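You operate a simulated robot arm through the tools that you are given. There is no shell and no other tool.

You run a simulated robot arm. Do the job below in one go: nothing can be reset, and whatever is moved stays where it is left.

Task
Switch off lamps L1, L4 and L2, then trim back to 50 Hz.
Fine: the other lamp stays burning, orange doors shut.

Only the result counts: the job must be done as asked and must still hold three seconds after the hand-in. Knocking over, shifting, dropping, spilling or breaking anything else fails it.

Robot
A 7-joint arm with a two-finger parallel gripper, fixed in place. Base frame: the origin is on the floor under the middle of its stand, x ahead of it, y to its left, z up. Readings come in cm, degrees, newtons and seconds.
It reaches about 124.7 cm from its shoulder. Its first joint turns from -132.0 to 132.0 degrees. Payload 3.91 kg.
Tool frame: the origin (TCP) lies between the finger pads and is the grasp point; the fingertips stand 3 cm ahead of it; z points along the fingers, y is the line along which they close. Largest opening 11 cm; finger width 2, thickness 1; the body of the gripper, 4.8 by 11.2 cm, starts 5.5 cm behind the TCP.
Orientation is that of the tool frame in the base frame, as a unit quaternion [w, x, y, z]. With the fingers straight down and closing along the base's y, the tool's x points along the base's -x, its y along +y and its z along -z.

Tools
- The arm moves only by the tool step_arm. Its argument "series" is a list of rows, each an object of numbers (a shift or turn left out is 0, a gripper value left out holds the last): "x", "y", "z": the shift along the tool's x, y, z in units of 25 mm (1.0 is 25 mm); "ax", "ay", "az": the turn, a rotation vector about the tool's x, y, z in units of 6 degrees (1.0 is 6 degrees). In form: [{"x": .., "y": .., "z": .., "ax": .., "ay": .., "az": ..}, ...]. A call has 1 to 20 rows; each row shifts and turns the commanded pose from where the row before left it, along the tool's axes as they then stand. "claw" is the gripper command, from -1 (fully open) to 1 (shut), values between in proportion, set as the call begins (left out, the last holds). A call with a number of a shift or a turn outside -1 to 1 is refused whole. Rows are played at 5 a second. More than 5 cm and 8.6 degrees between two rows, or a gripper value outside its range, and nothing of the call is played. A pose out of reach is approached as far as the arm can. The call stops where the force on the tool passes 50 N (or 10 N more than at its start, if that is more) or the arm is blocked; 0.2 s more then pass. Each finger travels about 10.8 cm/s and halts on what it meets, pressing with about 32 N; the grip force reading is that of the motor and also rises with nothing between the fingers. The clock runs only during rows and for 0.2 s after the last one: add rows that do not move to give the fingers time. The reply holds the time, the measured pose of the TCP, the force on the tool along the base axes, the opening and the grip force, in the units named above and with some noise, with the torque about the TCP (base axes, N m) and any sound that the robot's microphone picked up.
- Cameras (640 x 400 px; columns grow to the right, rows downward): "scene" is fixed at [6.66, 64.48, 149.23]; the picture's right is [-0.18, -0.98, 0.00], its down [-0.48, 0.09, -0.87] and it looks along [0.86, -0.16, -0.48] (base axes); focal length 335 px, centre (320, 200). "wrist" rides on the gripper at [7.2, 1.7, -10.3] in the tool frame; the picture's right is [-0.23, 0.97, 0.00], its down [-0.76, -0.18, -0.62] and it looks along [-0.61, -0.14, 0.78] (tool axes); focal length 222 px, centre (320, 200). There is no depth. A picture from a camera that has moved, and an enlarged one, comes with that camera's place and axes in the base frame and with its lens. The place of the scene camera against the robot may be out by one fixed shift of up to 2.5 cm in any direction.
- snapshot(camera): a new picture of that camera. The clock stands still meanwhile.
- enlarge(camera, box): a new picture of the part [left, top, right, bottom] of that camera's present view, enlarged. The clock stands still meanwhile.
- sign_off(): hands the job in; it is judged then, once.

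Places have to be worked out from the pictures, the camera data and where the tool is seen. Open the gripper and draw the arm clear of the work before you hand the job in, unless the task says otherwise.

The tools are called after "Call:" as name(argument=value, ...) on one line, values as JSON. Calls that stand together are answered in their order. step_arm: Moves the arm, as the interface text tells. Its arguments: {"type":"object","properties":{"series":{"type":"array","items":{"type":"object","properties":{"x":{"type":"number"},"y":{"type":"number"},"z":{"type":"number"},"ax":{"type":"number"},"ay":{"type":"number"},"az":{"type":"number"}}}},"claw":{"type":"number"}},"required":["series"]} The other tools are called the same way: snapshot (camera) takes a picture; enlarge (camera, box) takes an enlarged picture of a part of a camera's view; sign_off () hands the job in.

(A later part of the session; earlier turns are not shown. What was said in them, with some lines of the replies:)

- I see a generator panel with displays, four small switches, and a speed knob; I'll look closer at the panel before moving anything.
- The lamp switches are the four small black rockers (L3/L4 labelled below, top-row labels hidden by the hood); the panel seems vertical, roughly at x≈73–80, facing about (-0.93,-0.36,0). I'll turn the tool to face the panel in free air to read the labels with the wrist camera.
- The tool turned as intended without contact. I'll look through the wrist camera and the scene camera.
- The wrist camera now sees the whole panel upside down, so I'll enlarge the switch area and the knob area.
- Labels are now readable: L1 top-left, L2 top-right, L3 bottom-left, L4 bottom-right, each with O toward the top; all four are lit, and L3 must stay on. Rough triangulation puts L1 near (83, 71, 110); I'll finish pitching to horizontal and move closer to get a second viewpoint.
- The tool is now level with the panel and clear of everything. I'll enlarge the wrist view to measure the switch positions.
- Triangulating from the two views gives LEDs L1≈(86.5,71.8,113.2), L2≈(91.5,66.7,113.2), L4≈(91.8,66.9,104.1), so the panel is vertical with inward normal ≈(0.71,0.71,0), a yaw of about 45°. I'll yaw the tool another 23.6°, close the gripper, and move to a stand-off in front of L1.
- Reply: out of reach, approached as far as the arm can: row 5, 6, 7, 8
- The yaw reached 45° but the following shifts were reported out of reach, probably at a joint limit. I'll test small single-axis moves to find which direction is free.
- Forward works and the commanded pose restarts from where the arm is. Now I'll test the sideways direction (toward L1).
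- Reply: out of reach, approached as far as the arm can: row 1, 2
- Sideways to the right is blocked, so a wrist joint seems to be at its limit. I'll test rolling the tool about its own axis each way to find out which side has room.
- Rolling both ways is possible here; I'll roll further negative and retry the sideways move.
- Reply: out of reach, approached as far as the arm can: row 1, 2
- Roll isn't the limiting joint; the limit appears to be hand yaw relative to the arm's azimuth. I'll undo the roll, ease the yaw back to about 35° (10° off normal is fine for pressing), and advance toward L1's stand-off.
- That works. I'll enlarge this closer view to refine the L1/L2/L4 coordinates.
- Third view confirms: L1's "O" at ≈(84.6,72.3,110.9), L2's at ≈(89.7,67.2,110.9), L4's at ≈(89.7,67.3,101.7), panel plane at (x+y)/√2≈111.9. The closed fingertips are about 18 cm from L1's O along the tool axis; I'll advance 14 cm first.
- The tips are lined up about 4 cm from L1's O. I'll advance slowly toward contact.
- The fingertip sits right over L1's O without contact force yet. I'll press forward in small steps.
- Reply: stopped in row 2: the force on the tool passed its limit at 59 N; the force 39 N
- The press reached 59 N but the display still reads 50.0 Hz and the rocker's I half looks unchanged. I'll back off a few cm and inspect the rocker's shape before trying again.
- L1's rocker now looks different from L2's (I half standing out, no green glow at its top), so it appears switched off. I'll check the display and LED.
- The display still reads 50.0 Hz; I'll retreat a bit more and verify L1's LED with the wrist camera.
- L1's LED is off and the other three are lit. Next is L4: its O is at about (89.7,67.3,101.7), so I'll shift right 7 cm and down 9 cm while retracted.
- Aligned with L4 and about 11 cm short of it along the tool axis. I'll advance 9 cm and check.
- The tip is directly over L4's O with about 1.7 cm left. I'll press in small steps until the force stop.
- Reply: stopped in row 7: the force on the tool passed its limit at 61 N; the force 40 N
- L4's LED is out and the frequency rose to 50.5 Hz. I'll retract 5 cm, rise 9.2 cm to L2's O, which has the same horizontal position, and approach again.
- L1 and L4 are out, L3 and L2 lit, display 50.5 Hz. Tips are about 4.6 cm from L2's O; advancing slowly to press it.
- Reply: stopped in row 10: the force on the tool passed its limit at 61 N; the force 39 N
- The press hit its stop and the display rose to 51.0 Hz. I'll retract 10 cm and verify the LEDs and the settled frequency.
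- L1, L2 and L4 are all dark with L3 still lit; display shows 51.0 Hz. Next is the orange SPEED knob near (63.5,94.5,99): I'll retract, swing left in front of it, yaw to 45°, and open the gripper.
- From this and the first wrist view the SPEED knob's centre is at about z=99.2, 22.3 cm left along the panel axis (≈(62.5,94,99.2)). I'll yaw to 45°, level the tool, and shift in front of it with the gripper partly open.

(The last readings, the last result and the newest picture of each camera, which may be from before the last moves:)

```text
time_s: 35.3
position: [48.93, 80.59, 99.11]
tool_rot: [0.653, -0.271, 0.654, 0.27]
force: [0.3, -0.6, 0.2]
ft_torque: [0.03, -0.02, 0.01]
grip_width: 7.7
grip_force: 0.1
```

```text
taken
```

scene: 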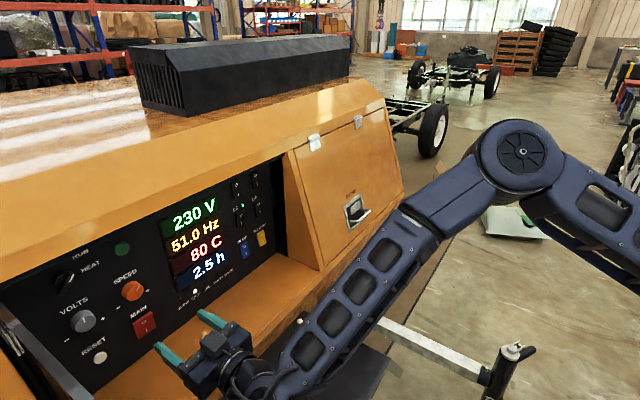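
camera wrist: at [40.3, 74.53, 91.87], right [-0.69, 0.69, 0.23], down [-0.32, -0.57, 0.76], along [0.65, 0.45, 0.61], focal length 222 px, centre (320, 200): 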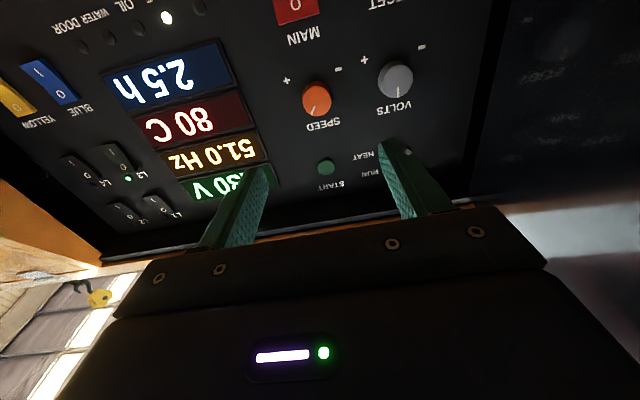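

The gripper is open 7.7 cm and level in front of the knob region. I'll enlarge to measure the knob's exact centre.

Call:
enlarge(camera="wrist", box=[250, 30, 430, 210])

Call:
enlarge(camera="scene", box=[90, 250, 210, 350])

```text
2.22 times, centred on (340, 120) of wrist
camera zoom: at [40.3, 74.53, 91.87], right [-0.69, 0.69, 0.23], down [-0.32, -0.57, 0.76], along [0.65, 0.45, 0.61], focal length 494 px, centre (276, 378)
```

zoom: 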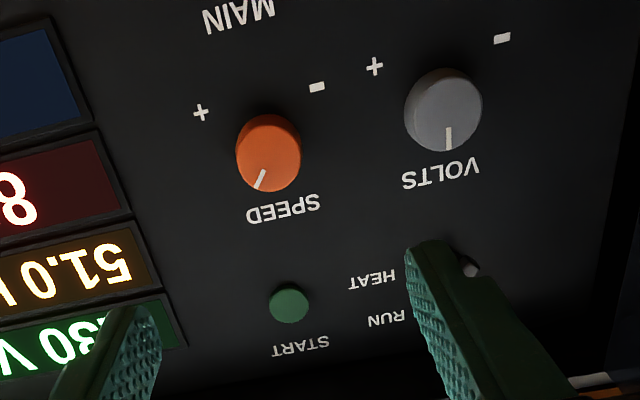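

```text
4.00 times, centred on (150, 300) of scene
camera zoom: at [6.66, 64.48, 149.23], right [-0.18, -0.98, 0.0], down [-0.48, 0.09, -0.87], along [0.86, -0.16, -0.48], focal length 1340 px, centre (1000, -200)
```

zoom: 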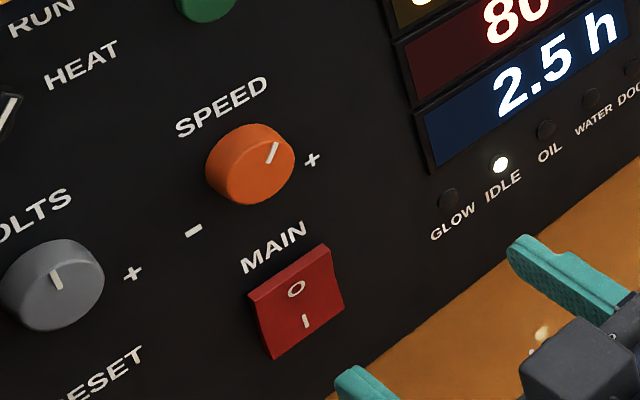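

SPEED knob centre resolves to u≈-22.1 (x≈62.5,y≈93.8), z≈99.2, diameter ≈3.6 cm, with its pointer just clockwise of 12; minus is counter-clockwise. I'll narrow the fingers to about 6 cm and advance 12 cm toward it.

Call:
step_arm(series=[{"y": -0.1, "x": -0.04, "z": 0.8}, {"z": 0.8}, {"z": 0.8}, {"z": 0.8}, {"z": 0.8}, {"z": 0.8}, {}], claw=-0.1)

Call:
snapshot(camera="wrist")

Call:
enlarge(camera="scene", box=[70, 240, 230, 360])

```text
time_s: 36.9
position: [57.52, 88.99, 99.13]
tool_rot: [0.654, -0.269, 0.654, 0.27]
force: [0.2, 0.5, -0.1]
ft_torque: [0.0, 0.03, -0.01]
grip_width: 6.05
grip_force: 0.0
```

```text
taken
camera wrist: at [48.99, 82.89, 91.93], right [-0.69, 0.69, 0.23], down [-0.32, -0.57, 0.76], along [0.65, 0.45, 0.61], focal length 222 px, centre (320, 200)
```

wrist: 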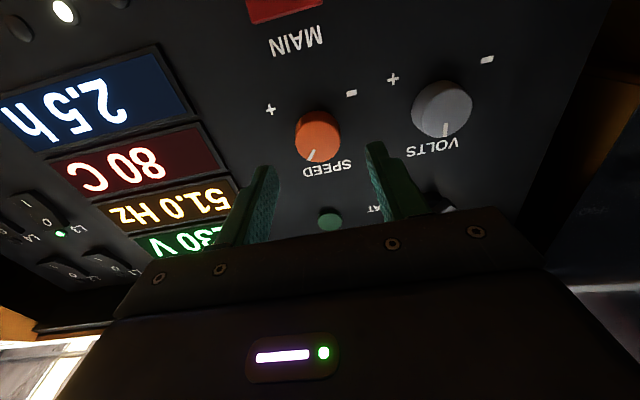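

```text
3.33 times, centred on (150, 300) of scene
camera zoom: at [6.66, 64.48, 149.23], right [-0.18, -0.98, 0.0], down [-0.48, 0.09, -0.87], along [0.86, -0.16, -0.48], focal length 1116 px, centre (887, -133)
```

zoom: 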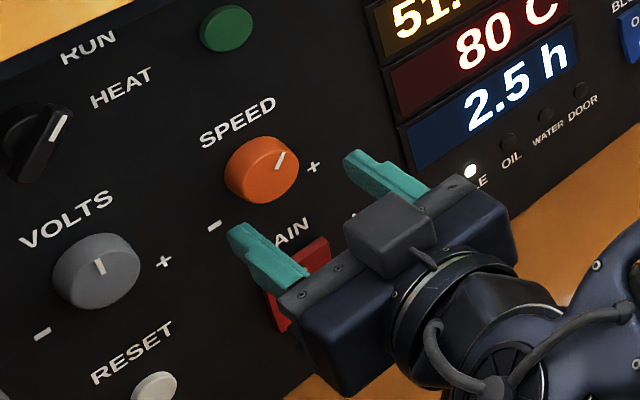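

The fingers straddle the knob symmetrically in view. I'll zoom in to confirm centring before closing the last few centimetres.

Call:
enlarge(camera="wrist", box=[250, 80, 390, 200])

```text
3.33 times, centred on (320, 140) of wrist
camera zoom: at [48.99, 82.89, 91.93], right [-0.69, 0.69, 0.23], down [-0.32, -0.57, 0.76], along [0.65, 0.45, 0.61], focal length 740 px, centre (320, 400)
```

zoom: 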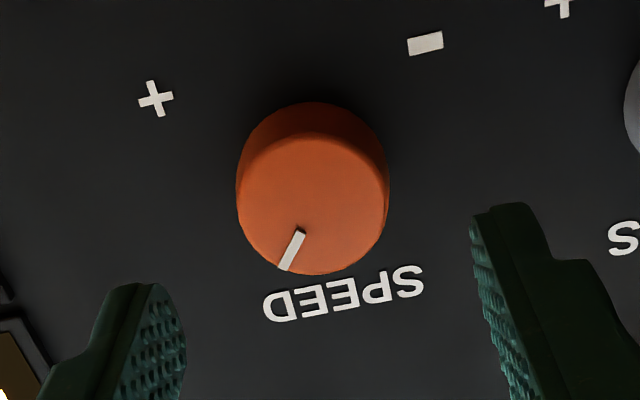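

The tool axis is within about 1 mm of the knob axis (u≈-22.2, z≈99.1), and the knob stands about 2 cm proud. I'll advance 4.4 cm so the fingertips stop about 0.9 cm short of the panel.

Call:
step_arm(series=[{"z": 0.4, "y": -0.03}, {"z": 0.4}, {"z": 0.4}, {"z": 0.3}, {"z": 0.26}, {}])

Call:
enlarge(camera="wrist", box=[240, 60, 400, 200])

Call:
enlarge(camera="scene", box=[70, 200, 250, 340])

```text
time_s: 38.3
position: [60.74, 91.91, 99.26]
tool_rot: [0.653, -0.27, 0.654, 0.27]
force: [0.2, 0.1, 0.2]
ft_torque: [0.01, -0.01, -0.03]
grip_width: 6.03
grip_force: 0.0
```

```text
2.86 times, centred on (320, 130) of wrist
camera zoom: at [52.18, 85.91, 91.95], right [-0.69, 0.69, 0.23], down [-0.32, -0.57, 0.76], along [0.65, 0.45, 0.61], focal length 635 px, centre (320, 400)
```

zoom: 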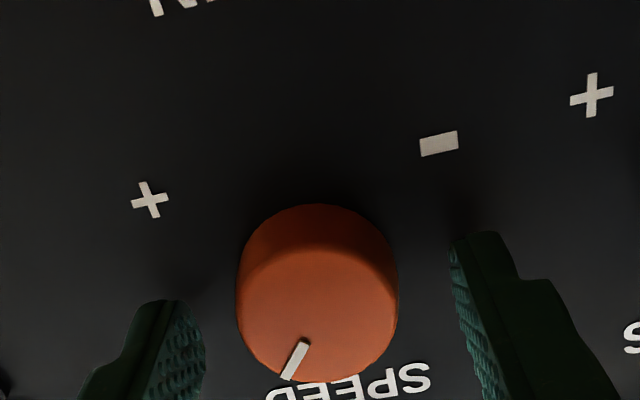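

```text
2.86 times, centred on (160, 270) of scene
camera zoom: at [6.66, 64.48, 149.23], right [-0.18, -0.98, 0.0], down [-0.48, 0.09, -0.87], along [0.86, -0.16, -0.48], focal length 957 px, centre (777, 0)
```

zoom: 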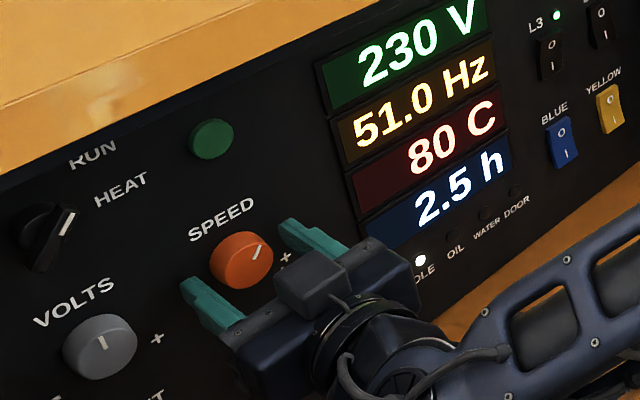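

Everything is centred to about 1 mm and the display reads 51.0 Hz. I'll close the fingers on the knob.

Call:
step_arm(series=[{"y": 0.03}, {}, {}], claw=1)

Call:
enlarge(camera="wrist", box=[240, 60, 400, 200])

Call:
enlarge(camera="scene", box=[70, 200, 250, 340])

```text
time_s: 39.1
position: [60.91, 91.92, 99.24]
tool_rot: [0.653, -0.27, 0.654, 0.27]
force: [-0.5, -11.9, -1.4]
ft_torque: [-0.02, -0.06, -0.32]
grip_width: 3.64
grip_force: 45.0
```

```text
2.86 times, centred on (320, 130) of wrist
camera zoom: at [52.19, 85.91, 91.95], right [-0.69, 0.69, 0.23], down [-0.32, -0.57, 0.76], along [0.65, 0.45, 0.61], focal length 635 px, centre (320, 400)
```

zoom: 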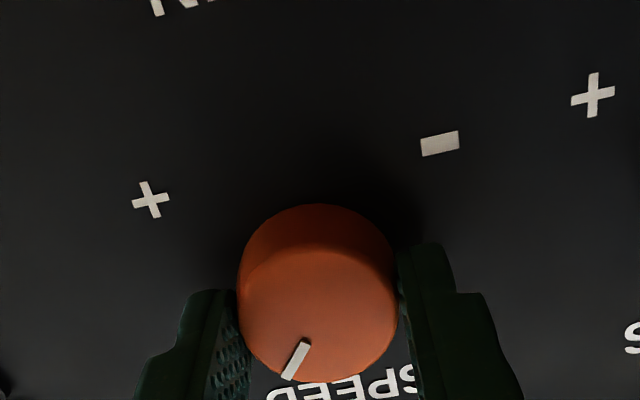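

```text
2.86 times, centred on (160, 270) of scene
camera zoom: at [6.66, 64.48, 149.23], right [-0.18, -0.98, 0.0], down [-0.48, 0.09, -0.87], along [0.86, -0.16, -0.48], focal length 957 px, centre (777, 0)
```

zoom: 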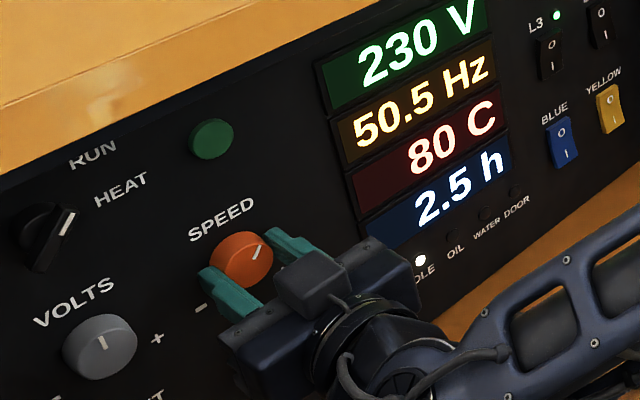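

Gripped (3.64 cm). The display now reads 50.5 Hz though the pointer barely moved; I'll wait a moment and re-read.

Call:
step_arm(series=[{}, {}, {}, {}, {}])

Call:
enlarge(camera="scene", box=[70, 200, 250, 340])

Call:
enlarge(camera="wrist", box=[280, 100, 360, 160])

```text
time_s: 40.3
position: [60.88, 91.88, 99.2]
tool_rot: [0.653, -0.27, 0.654, 0.269]
force: [2.5, -16.2, -4.7]
ft_torque: [-0.07, 0.04, -0.51]
grip_width: 3.64
grip_force: 44.8
```

```text
2.86 times, centred on (160, 270) of scene
camera zoom: at [6.66, 64.48, 149.23], right [-0.18, -0.98, 0.0], down [-0.48, 0.09, -0.87], along [0.86, -0.16, -0.48], focal length 957 px, centre (777, 0)
```

zoom: 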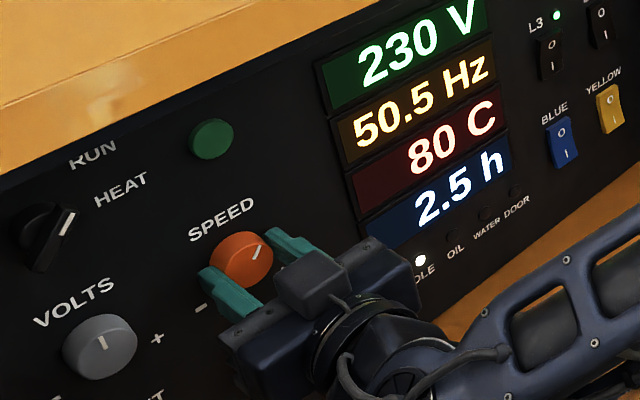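

```text
6.67 times, centred on (320, 130) of wrist
camera zoom: at [52.19, 85.91, 91.95], right [-0.69, 0.69, 0.23], down [-0.32, -0.57, 0.76], along [0.65, 0.45, 0.61], focal length 1481 px, centre (320, 667)
```

zoom: 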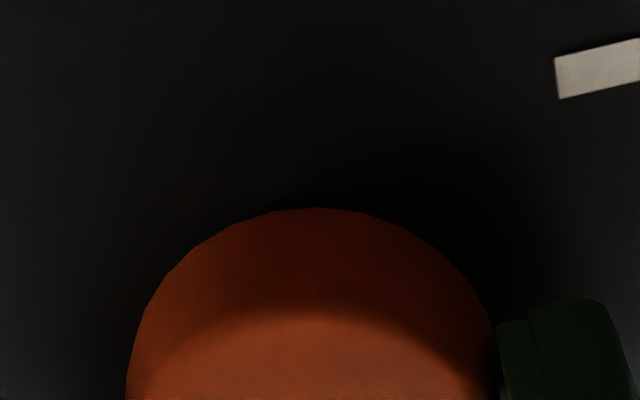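

The display appears to step in 0.5 Hz increments, and the grip nudged it just over an edge to 50.5. I'll turn the knob 6° counter-clockwise (toward −) and read again.

Call:
step_arm(series=[{"az": -0.25}, {"az": -0.25}, {"az": -0.25}, {"az": -0.25}, {}, {}, {}])

Call:
enlarge(camera="scene", box=[70, 200, 250, 340])

Call:
enlarge(camera="wrist", box=[250, 80, 390, 200])

```text
time_s: 41.9
position: [60.77, 92.0, 99.16]
tool_rot: [0.666, -0.304, 0.639, 0.236]
force: [12.5, -10.9, -4.4]
ft_torque: [0.14, -0.21, -0.44]
grip_width: 3.62
grip_force: 45.0
```

```text
2.86 times, centred on (160, 270) of scene
camera zoom: at [6.66, 64.48, 149.23], right [-0.18, -0.98, 0.0], down [-0.48, 0.09, -0.87], along [0.86, -0.16, -0.48], focal length 957 px, centre (777, 0)
```

zoom: 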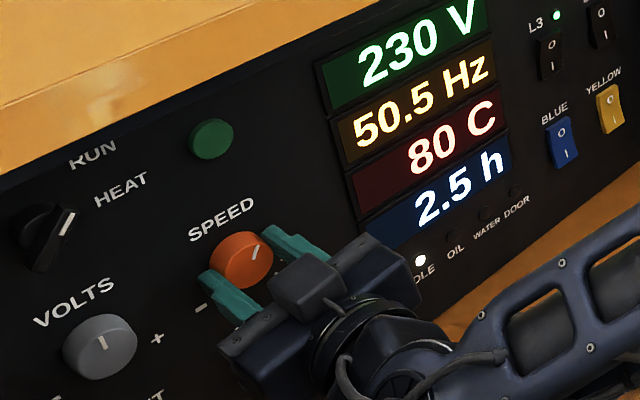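

```text
3.33 times, centred on (320, 140) of wrist
camera zoom: at [52.72, 85.38, 91.82], right [-0.7, 0.7, 0.12], down [-0.37, -0.51, 0.78], along [0.61, 0.5, 0.62], focal length 740 px, centre (320, 400)
```

zoom: 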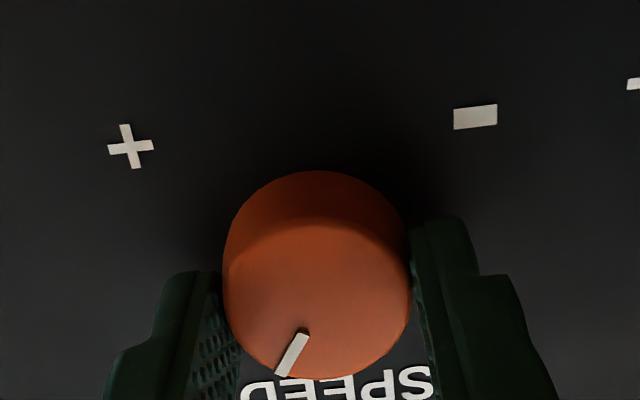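

The tool turned about 6° but the reading is unchanged; I'll check the pointer closely to see whether the knob followed or slipped.

Call:
enlarge(camera="scene", box=[110, 265, 160, 315])

Call:
enlarge(camera="wrist", box=[285, 110, 355, 180])

```text
8.00 times, centred on (135, 290) of scene
camera zoom: at [6.66, 64.48, 149.23], right [-0.18, -0.98, 0.0], down [-0.48, 0.09, -0.87], along [0.86, -0.16, -0.48], focal length 2679 px, centre (1800, -520)
```

zoom: 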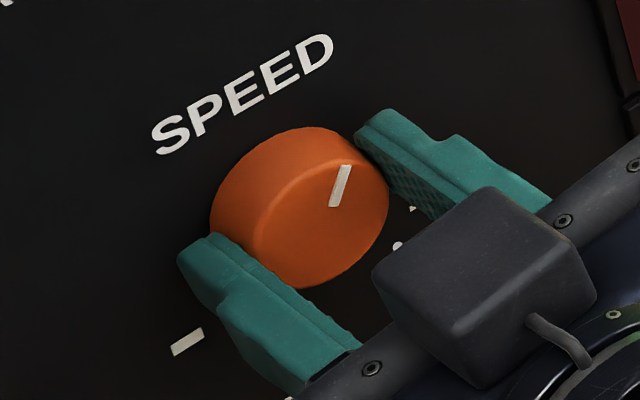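

```text
5.71 times, centred on (320, 145) of wrist
camera zoom: at [52.72, 85.38, 91.82], right [-0.7, 0.7, 0.12], down [-0.37, -0.51, 0.78], along [0.61, 0.5, 0.62], focal length 1269 px, centre (320, 514)
```

zoom: 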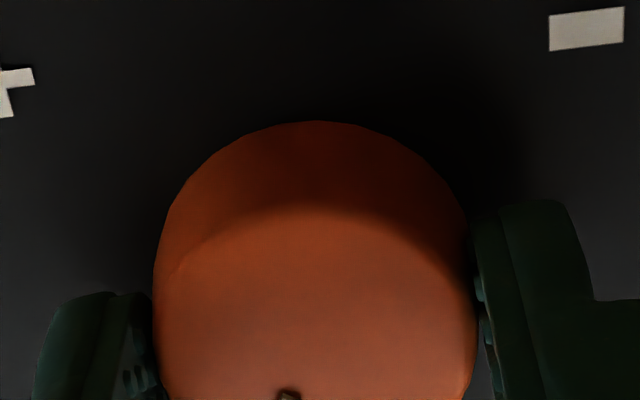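

The pointer has moved counter-clockwise (about 15° right of image-up now versus about 26° originally), so the knob does follow. I'll turn another 6°.

Call:
step_arm(series=[{"az": -0.25}, {"az": -0.25}, {"az": -0.25}, {"az": -0.25}, {}, {}, {}])

Call:
enlarge(camera="scene", box=[70, 200, 250, 340])

Call:
enlarge(camera="scene", box=[110, 265, 160, 315])

```text
time_s: 43.5
position: [60.68, 91.93, 99.19]
tool_rot: [0.678, -0.337, 0.622, 0.2]
force: [7.4, -14.7, -2.6]
ft_torque: [-0.32, 0.27, -0.53]
grip_width: 3.61
grip_force: 45.6
```

```text
2.86 times, centred on (160, 270) of scene
camera zoom: at [6.66, 64.48, 149.23], right [-0.18, -0.98, 0.0], down [-0.48, 0.09, -0.87], along [0.86, -0.16, -0.48], focal length 957 px, centre (777, 0)
```

zoom: 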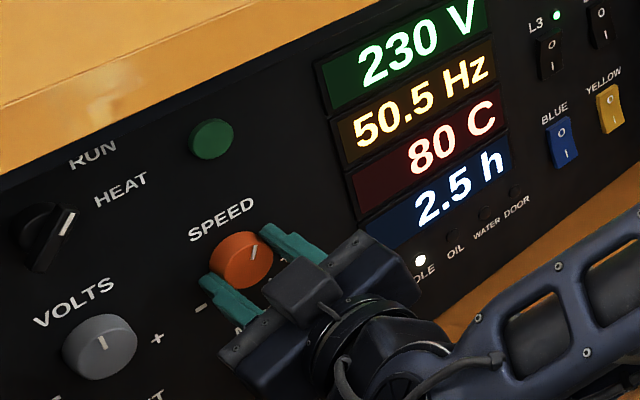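

```text
8.00 times, centred on (135, 290) of scene
camera zoom: at [6.66, 64.48, 149.23], right [-0.18, -0.98, 0.0], down [-0.48, 0.09, -0.87], along [0.86, -0.16, -0.48], focal length 2679 px, centre (1800, -520)
```

zoom: 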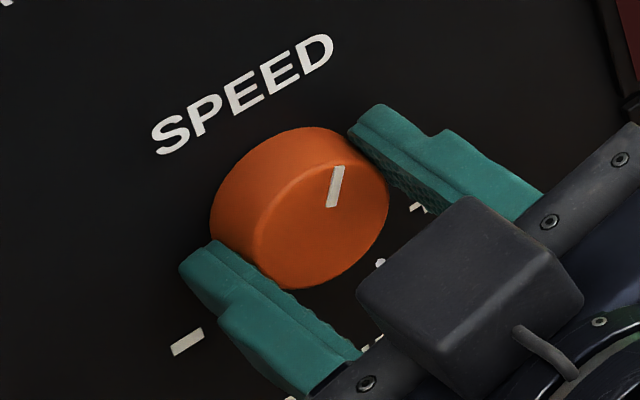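

Pointer followed about 6°. Still 50.5 Hz, so I'll keep turning in 6° steps.

Call:
step_arm(series=[{"az": -0.25}, {"az": -0.25}, {"az": -0.25}, {"az": -0.25}, {}, {}, {}])

Call:
enlarge(camera="scene", box=[70, 200, 250, 340])

Call:
enlarge(camera="scene", box=[110, 265, 160, 315])

```text
time_s: 45.1
position: [60.69, 91.96, 99.25]
tool_rot: [0.687, -0.369, 0.604, 0.164]
force: [7.8, -0.7, -2.4]
ft_torque: [0.11, -0.08, -0.14]
grip_width: 3.63
grip_force: 45.3
```

```text
2.86 times, centred on (160, 270) of scene
camera zoom: at [6.66, 64.48, 149.23], right [-0.18, -0.98, 0.0], down [-0.48, 0.09, -0.87], along [0.86, -0.16, -0.48], focal length 957 px, centre (777, 0)
```

zoom: 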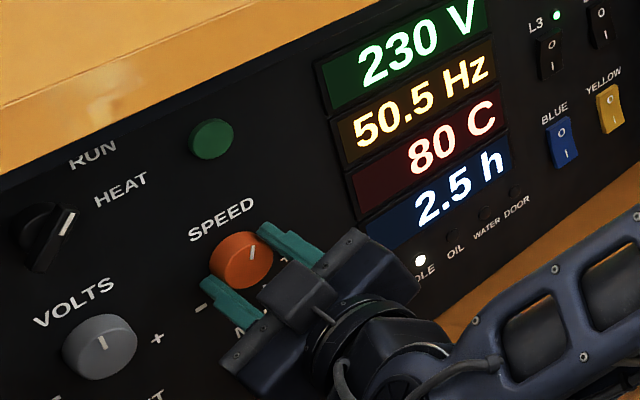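

```text
8.00 times, centred on (135, 290) of scene
camera zoom: at [6.66, 64.48, 149.23], right [-0.18, -0.98, 0.0], down [-0.48, 0.09, -0.87], along [0.86, -0.16, -0.48], focal length 2679 px, centre (1800, -520)
```

zoom: 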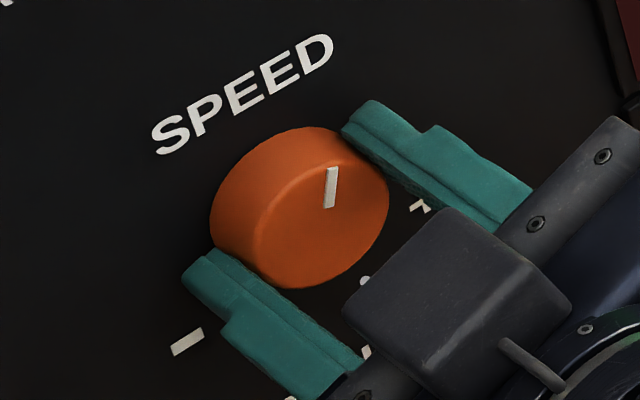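

Pointer continues to follow; still 50.5 Hz. Another 6°.

Call:
step_arm(series=[{"az": -0.25}, {"az": -0.25}, {"az": -0.25}, {"az": -0.25}, {}, {}, {}])

Call:
enlarge(camera="scene", box=[70, 200, 250, 340])

Call:
enlarge(camera="scene", box=[110, 265, 160, 315])

```text
time_s: 46.7
position: [60.78, 91.98, 99.24]
tool_rot: [0.695, -0.4, 0.584, 0.128]
force: [8.7, 3.2, 1.4]
ft_torque: [0.05, -0.1, -0.03]
grip_width: 3.61
grip_force: 45.1
```

```text
2.86 times, centred on (160, 270) of scene
camera zoom: at [6.66, 64.48, 149.23], right [-0.18, -0.98, 0.0], down [-0.48, 0.09, -0.87], along [0.86, -0.16, -0.48], focal length 957 px, centre (777, 0)
```

zoom: 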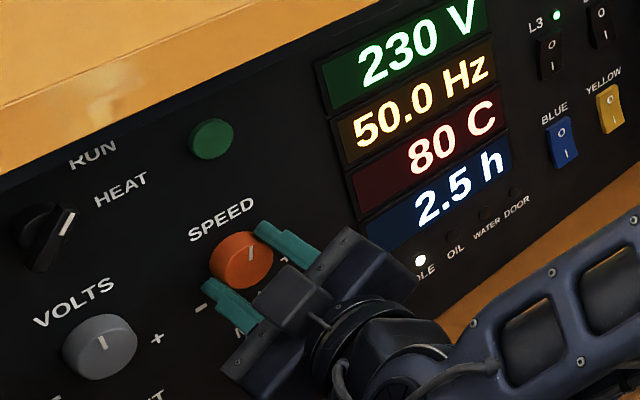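

```text
8.00 times, centred on (135, 290) of scene
camera zoom: at [6.66, 64.48, 149.23], right [-0.18, -0.98, 0.0], down [-0.48, 0.09, -0.87], along [0.86, -0.16, -0.48], focal length 2679 px, centre (1800, -520)
```

zoom: 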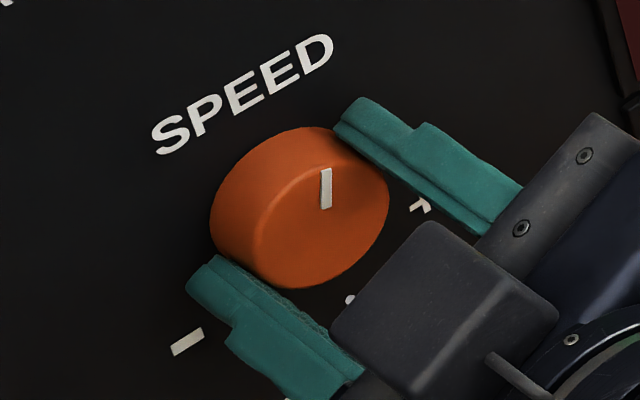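

The display now reads 50.0 Hz. Since it steps in 0.5 Hz, I want the middle of the 50.0 band rather than its upper edge, so I'll continue turning in small steps to locate the lower edge.

Call:
step_arm(series=[{"az": -0.25}, {"az": -0.25}, {"az": -0.25}, {"az": -0.25}, {"az": -0.25}, {"az": -0.25}, {}, {}, {}])

Call:
enlarge(camera="scene", box=[70, 200, 250, 340])

Call:
enlarge(camera="scene", box=[110, 265, 160, 315])

```text
time_s: 48.7
position: [60.71, 91.96, 99.27]
tool_rot: [0.703, -0.445, 0.55, 0.074]
force: [6.6, 8.6, -1.6]
ft_torque: [-0.29, 0.29, -0.17]
grip_width: 3.62
grip_force: 44.8
```

```text
2.86 times, centred on (160, 270) of scene
camera zoom: at [6.66, 64.48, 149.23], right [-0.18, -0.98, 0.0], down [-0.48, 0.09, -0.87], along [0.86, -0.16, -0.48], focal length 957 px, centre (777, 0)
```

zoom: 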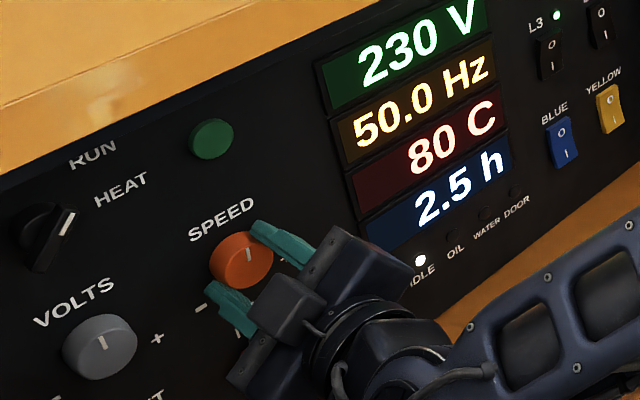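

```text
8.00 times, centred on (135, 290) of scene
camera zoom: at [6.66, 64.48, 149.23], right [-0.18, -0.98, 0.0], down [-0.48, 0.09, -0.87], along [0.86, -0.16, -0.48], focal length 2679 px, centre (1800, -520)
```

zoom: 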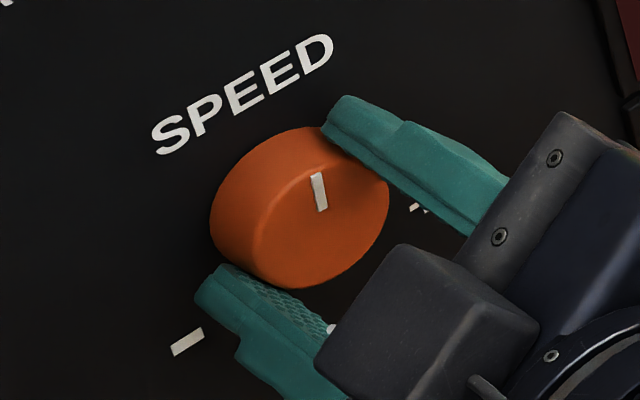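

Still 50.0 Hz after 33° total. Continuing 6° further to look for the lower edge.

Call:
step_arm(series=[{"az": -0.25}, {"az": -0.25}, {"az": -0.25}, {"az": -0.25}, {}, {}, {}])

Call:
enlarge(camera="scene", box=[70, 200, 250, 340])

```text
time_s: 50.3
position: [60.69, 92.04, 99.15]
tool_rot: [0.706, -0.473, 0.526, 0.036]
force: [0.4, 6.6, -5.7]
ft_torque: [0.14, -0.11, 0.42]
grip_width: 3.61
grip_force: 44.8
```

```text
2.86 times, centred on (160, 270) of scene
camera zoom: at [6.66, 64.48, 149.23], right [-0.18, -0.98, 0.0], down [-0.48, 0.09, -0.87], along [0.86, -0.16, -0.48], focal length 957 px, centre (777, 0)
```

zoom: 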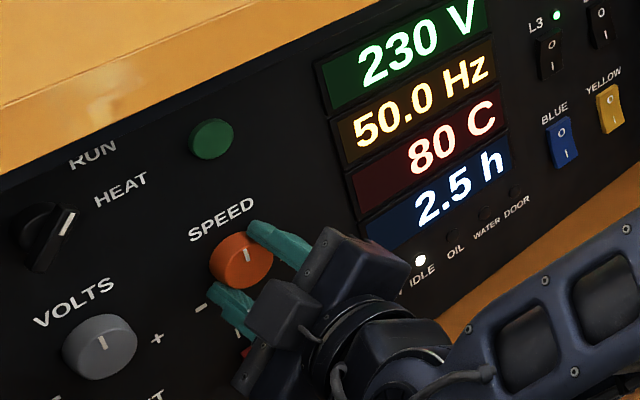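

Still 50.0 Hz at 39°. One more 6° step toward the lower edge.

Call:
step_arm(series=[{"az": -0.25}, {"az": -0.25}, {"az": -0.25}, {"az": -0.25}, {}, {}, {}])

Call:
enlarge(camera="scene", box=[70, 200, 250, 340])

Call:
enlarge(camera="scene", box=[110, 265, 160, 315])

```text
time_s: 51.9
position: [60.59, 91.96, 99.12]
tool_rot: [0.707, -0.5, 0.501, -0.001]
force: [-3.2, 7.5, -5.7]
ft_torque: [-0.15, 0.22, 0.28]
grip_width: 3.62
grip_force: 44.6
```

```text
2.86 times, centred on (160, 270) of scene
camera zoom: at [6.66, 64.48, 149.23], right [-0.18, -0.98, 0.0], down [-0.48, 0.09, -0.87], along [0.86, -0.16, -0.48], focal length 957 px, centre (777, 0)
```

zoom: 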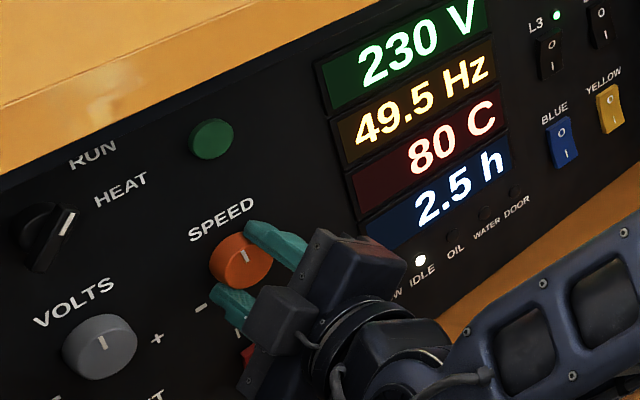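

```text
8.00 times, centred on (135, 290) of scene
camera zoom: at [6.66, 64.48, 149.23], right [-0.18, -0.98, 0.0], down [-0.48, 0.09, -0.87], along [0.86, -0.16, -0.48], focal length 2679 px, centre (1800, -520)
```

zoom: 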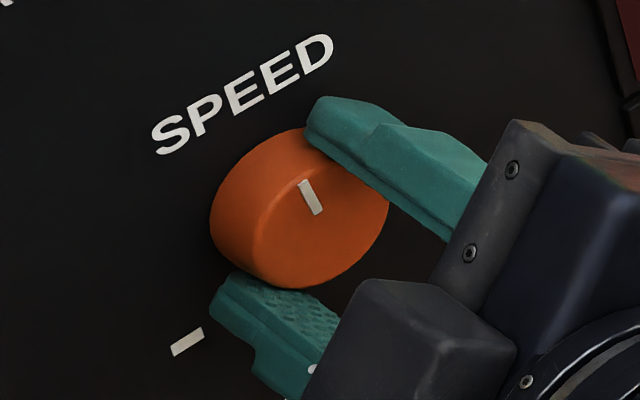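

The lower edge (49.5) lies between 39° and 45°, the upper edge between 18° and 24°, so mid-band (true 50.0) is at about 31.5°. I'll turn the knob back 13.5° clockwise.

Call:
step_arm(series=[{"az": 0.25}, {"az": 0.25}, {"az": 0.25}, {"az": 0.25}, {"az": 0.25}, {"az": 0.25}, {"az": 0.25}, {"az": 0.25}, {"az": 0.25}, {}, {}, {}])

Call:
enlarge(camera="scene", box=[70, 200, 250, 340])

Call:
enlarge(camera="scene", box=[110, 265, 160, 315])

```text
time_s: 54.5
position: [60.71, 91.98, 99.24]
tool_rot: [0.702, -0.438, 0.556, 0.082]
force: [-5.2, 3.0, -6.7]
ft_torque: [-0.18, 0.18, 0.15]
grip_width: 3.61
grip_force: 44.8
```

```text
2.86 times, centred on (160, 270) of scene
camera zoom: at [6.66, 64.48, 149.23], right [-0.18, -0.98, 0.0], down [-0.48, 0.09, -0.87], along [0.86, -0.16, -0.48], focal length 957 px, centre (777, 0)
```

zoom: 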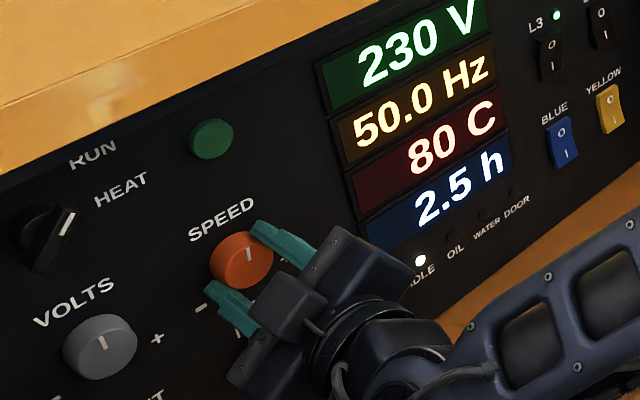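

```text
8.00 times, centred on (135, 290) of scene
camera zoom: at [6.66, 64.48, 149.23], right [-0.18, -0.98, 0.0], down [-0.48, 0.09, -0.87], along [0.86, -0.16, -0.48], focal length 2679 px, centre (1800, -520)
```

zoom: 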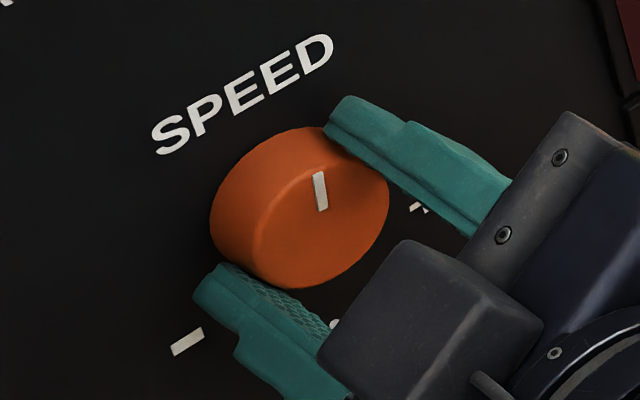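

Display reads 50.0 Hz with the pointer in mid-band. I'll open the fingers modestly to release the knob, then read again.

Call:
step_arm(series=[{}, {}, {}], claw=-0.1)

Call:
enlarge(camera="scene", box=[110, 265, 160, 315])

Call:
enlarge(camera="scene", box=[70, 200, 250, 340])

```text
time_s: 55.3
position: [60.67, 92.05, 99.22]
tool_rot: [0.702, -0.438, 0.556, 0.083]
force: [0.2, 0.3, -0.5]
ft_torque: [-0.02, 0.04, -0.01]
grip_width: 6.08
grip_force: 0.0
```

```text
8.00 times, centred on (135, 290) of scene
camera zoom: at [6.66, 64.48, 149.23], right [-0.18, -0.98, 0.0], down [-0.48, 0.09, -0.87], along [0.86, -0.16, -0.48], focal length 2679 px, centre (1800, -520)
```

zoom: 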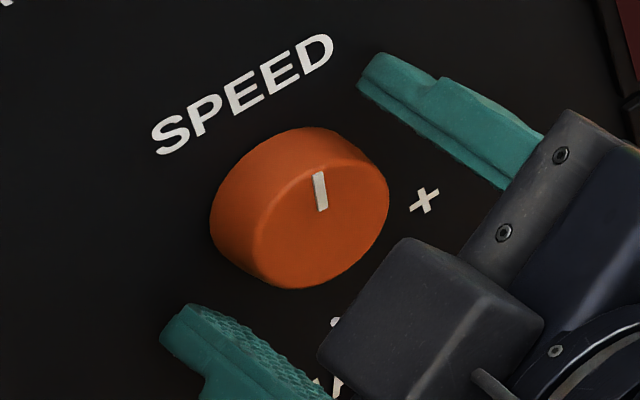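

```text
2.86 times, centred on (160, 270) of scene
camera zoom: at [6.66, 64.48, 149.23], right [-0.18, -0.98, 0.0], down [-0.48, 0.09, -0.87], along [0.86, -0.16, -0.48], focal length 957 px, centre (777, 0)
```

zoom: 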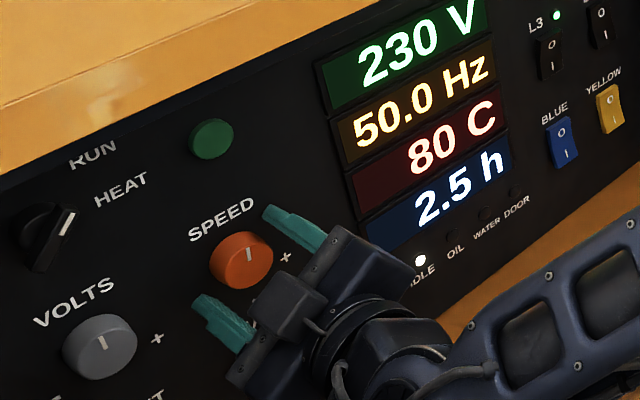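

The knob stayed put on release and the display holds 50.0 Hz. I'll back straight out 20 cm.

Call:
step_arm(series=[{"z": -0.5}, {"z": -0.8}, {"z": -0.9}, {"z": -0.9}, {"z": -0.9}, {"z": -0.9}, {"z": -0.9}, {"z": -0.9}, {"z": -0.9}, {}])

Call:
snapshot(camera="scene")

Call:
snapshot(camera="wrist")

```text
time_s: 57.5
position: [47.2, 78.59, 99.23]
tool_rot: [0.702, -0.437, 0.556, 0.082]
force: [-0.6, 0.4, -0.2]
ft_torque: [0.01, 0.02, 0.0]
grip_width: 6.03
grip_force: 0.0
```

```text
taken
```

scene: 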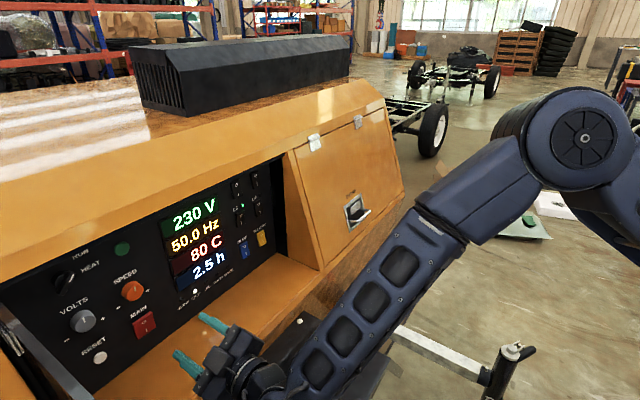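

```text
taken
camera wrist: at [41.47, 69.68, 92.17], right [-0.67, 0.67, -0.32], down [-0.61, -0.26, 0.74], along [0.42, 0.69, 0.59], focal length 222 px, centre (320, 200)
```

wrist: 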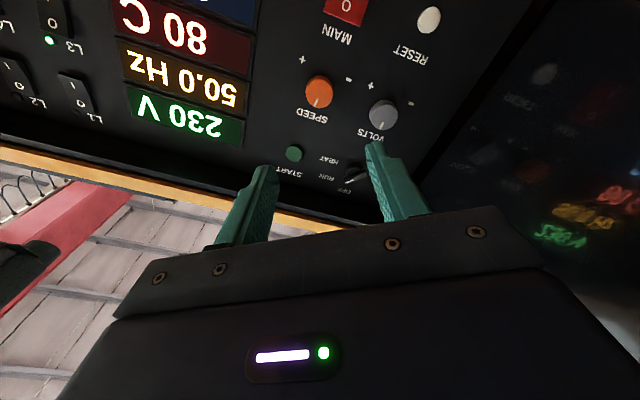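

Clear of the panel, with L3 lit and 50.0 Hz showing. I'll roll the hand back, open the gripper fully, and withdraw further from the machine.

Call:
step_arm(series=[{"az": 0.9, "z": -0.4}, {"az": 0.9, "z": -0.4}, {"az": 0.9, "z": -0.4}, {"az": 0.9, "z": -0.4}, {"az": 0.9, "z": -0.4}, {"az": 0.75, "z": -0.4}, {"x": -0.4, "z": -0.4}, {"x": -0.4, "z": -0.4}, {"x": -0.4, "z": -0.4}, {}, {}, {}], claw=-1)

Call:
snapshot(camera="scene")

Call:
snapshot(camera="wrist")

Call:
enlarge(camera="scene", box=[140, 150, 300, 300])

```text
time_s: 60.1
position: [40.96, 72.15, 102.14]
tool_rot: [0.653, -0.27, 0.654, 0.27]
force: [0.5, 0.2, 0.0]
ft_torque: [0.02, 0.01, -0.02]
grip_width: 11.01
grip_force: 0.0
```

```text
taken
```

scene: 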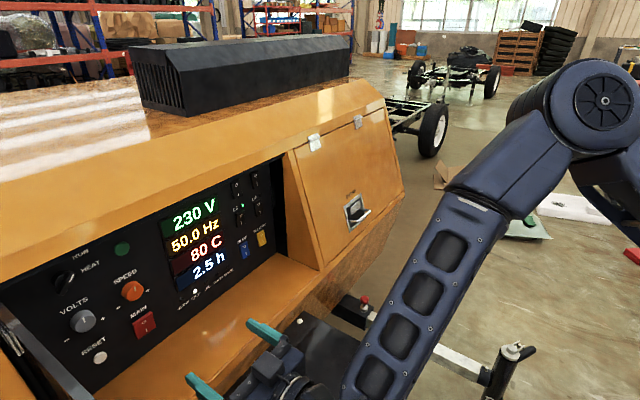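

```text
taken
camera wrist: at [32.29, 66.19, 94.95], right [-0.69, 0.69, 0.23], down [-0.32, -0.57, 0.76], along [0.65, 0.45, 0.61], focal length 222 px, centre (320, 200)
```

wrist: 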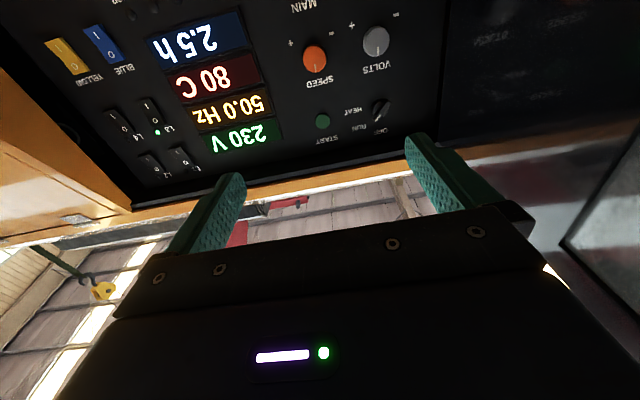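

```text
2.67 times, centred on (220, 225) of scene
camera zoom: at [6.66, 64.48, 149.23], right [-0.18, -0.98, 0.0], down [-0.48, 0.09, -0.87], along [0.86, -0.16, -0.48], focal length 893 px, centre (587, 133)
```

zoom: 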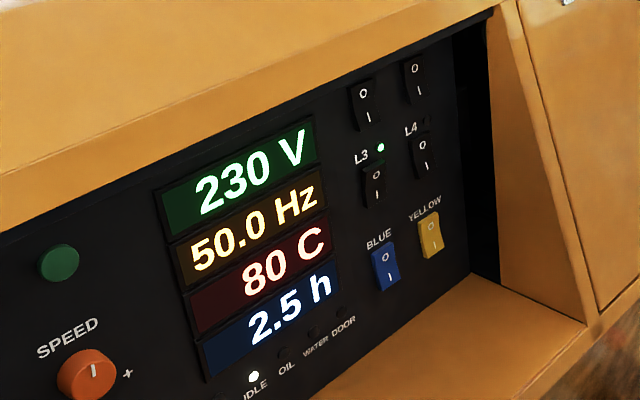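

Only L3 is lit, the display holds 50.0 Hz, and the doors are shut. I'll wait a few seconds to confirm it stays stable before handing in.

Call:
step_arm(series=[{}, {}, {}, {}, {}, {}, {}, {}, {}, {}, {}, {}, {}, {}, {}, {}, {}, {}])

Call:
enlarge(camera="scene", box=[140, 150, 300, 300])

Call:
enlarge(camera="wrist", box=[90, 80, 230, 200])

```text
time_s: 63.9
position: [40.77, 72.19, 102.21]
tool_rot: [0.653, -0.271, 0.654, 0.27]
force: [-0.9, 0.6, -0.4]
ft_torque: [0.03, 0.0, 0.03]
grip_width: 10.99
grip_force: 0.0
```

```text
2.67 times, centred on (220, 225) of scene
camera zoom: at [6.66, 64.48, 149.23], right [-0.18, -0.98, 0.0], down [-0.48, 0.09, -0.87], along [0.86, -0.16, -0.48], focal length 893 px, centre (587, 133)
```

zoom: 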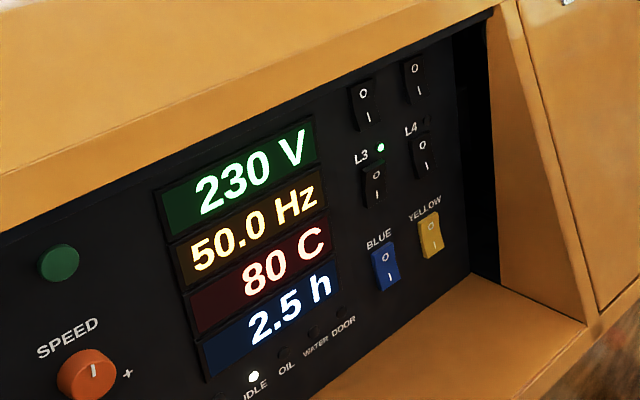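

```text
3.33 times, centred on (160, 140) of wrist
camera zoom: at [32.29, 66.19, 94.95], right [-0.69, 0.69, 0.23], down [-0.32, -0.57, 0.76], along [0.65, 0.45, 0.61], focal length 740 px, centre (853, 400)
```

zoom: 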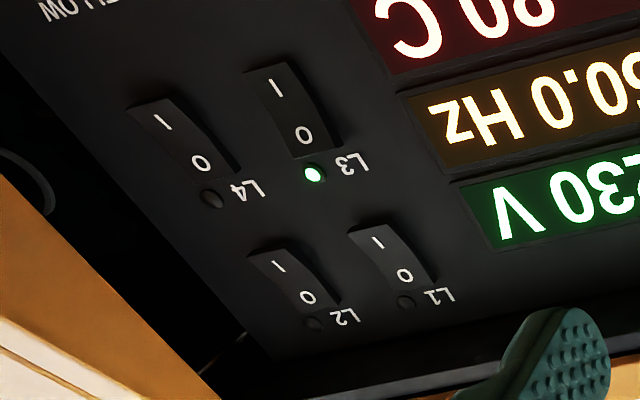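

After a further 3.8 s the state is stable: L1, L2 and L4 are dark, L3 is lit, and the display reads 50.0 Hz. The gripper is open and clear of the panel, so I'm handing the job in.

Call:
sign_off()

```text
The job is handed in.
```

Lamps L1, L4 and L2 are off, and the generator is trimmed back to a displayed 50.0 Hz. L3 is still burning, the orange doors are shut, and I touched nothing else on the panel.

- **Frequency:** the display only moves in 0.5 Hz steps. I found both edges of the 50.0 band and left the SPEED knob about halfway between them. True frequency should be close to 50 Hz, but I could not read it more finely than that.
- **Check before hand-in:** the lamps and reading held steady for nearly four seconds with the arm drawn clear and the gripper open.
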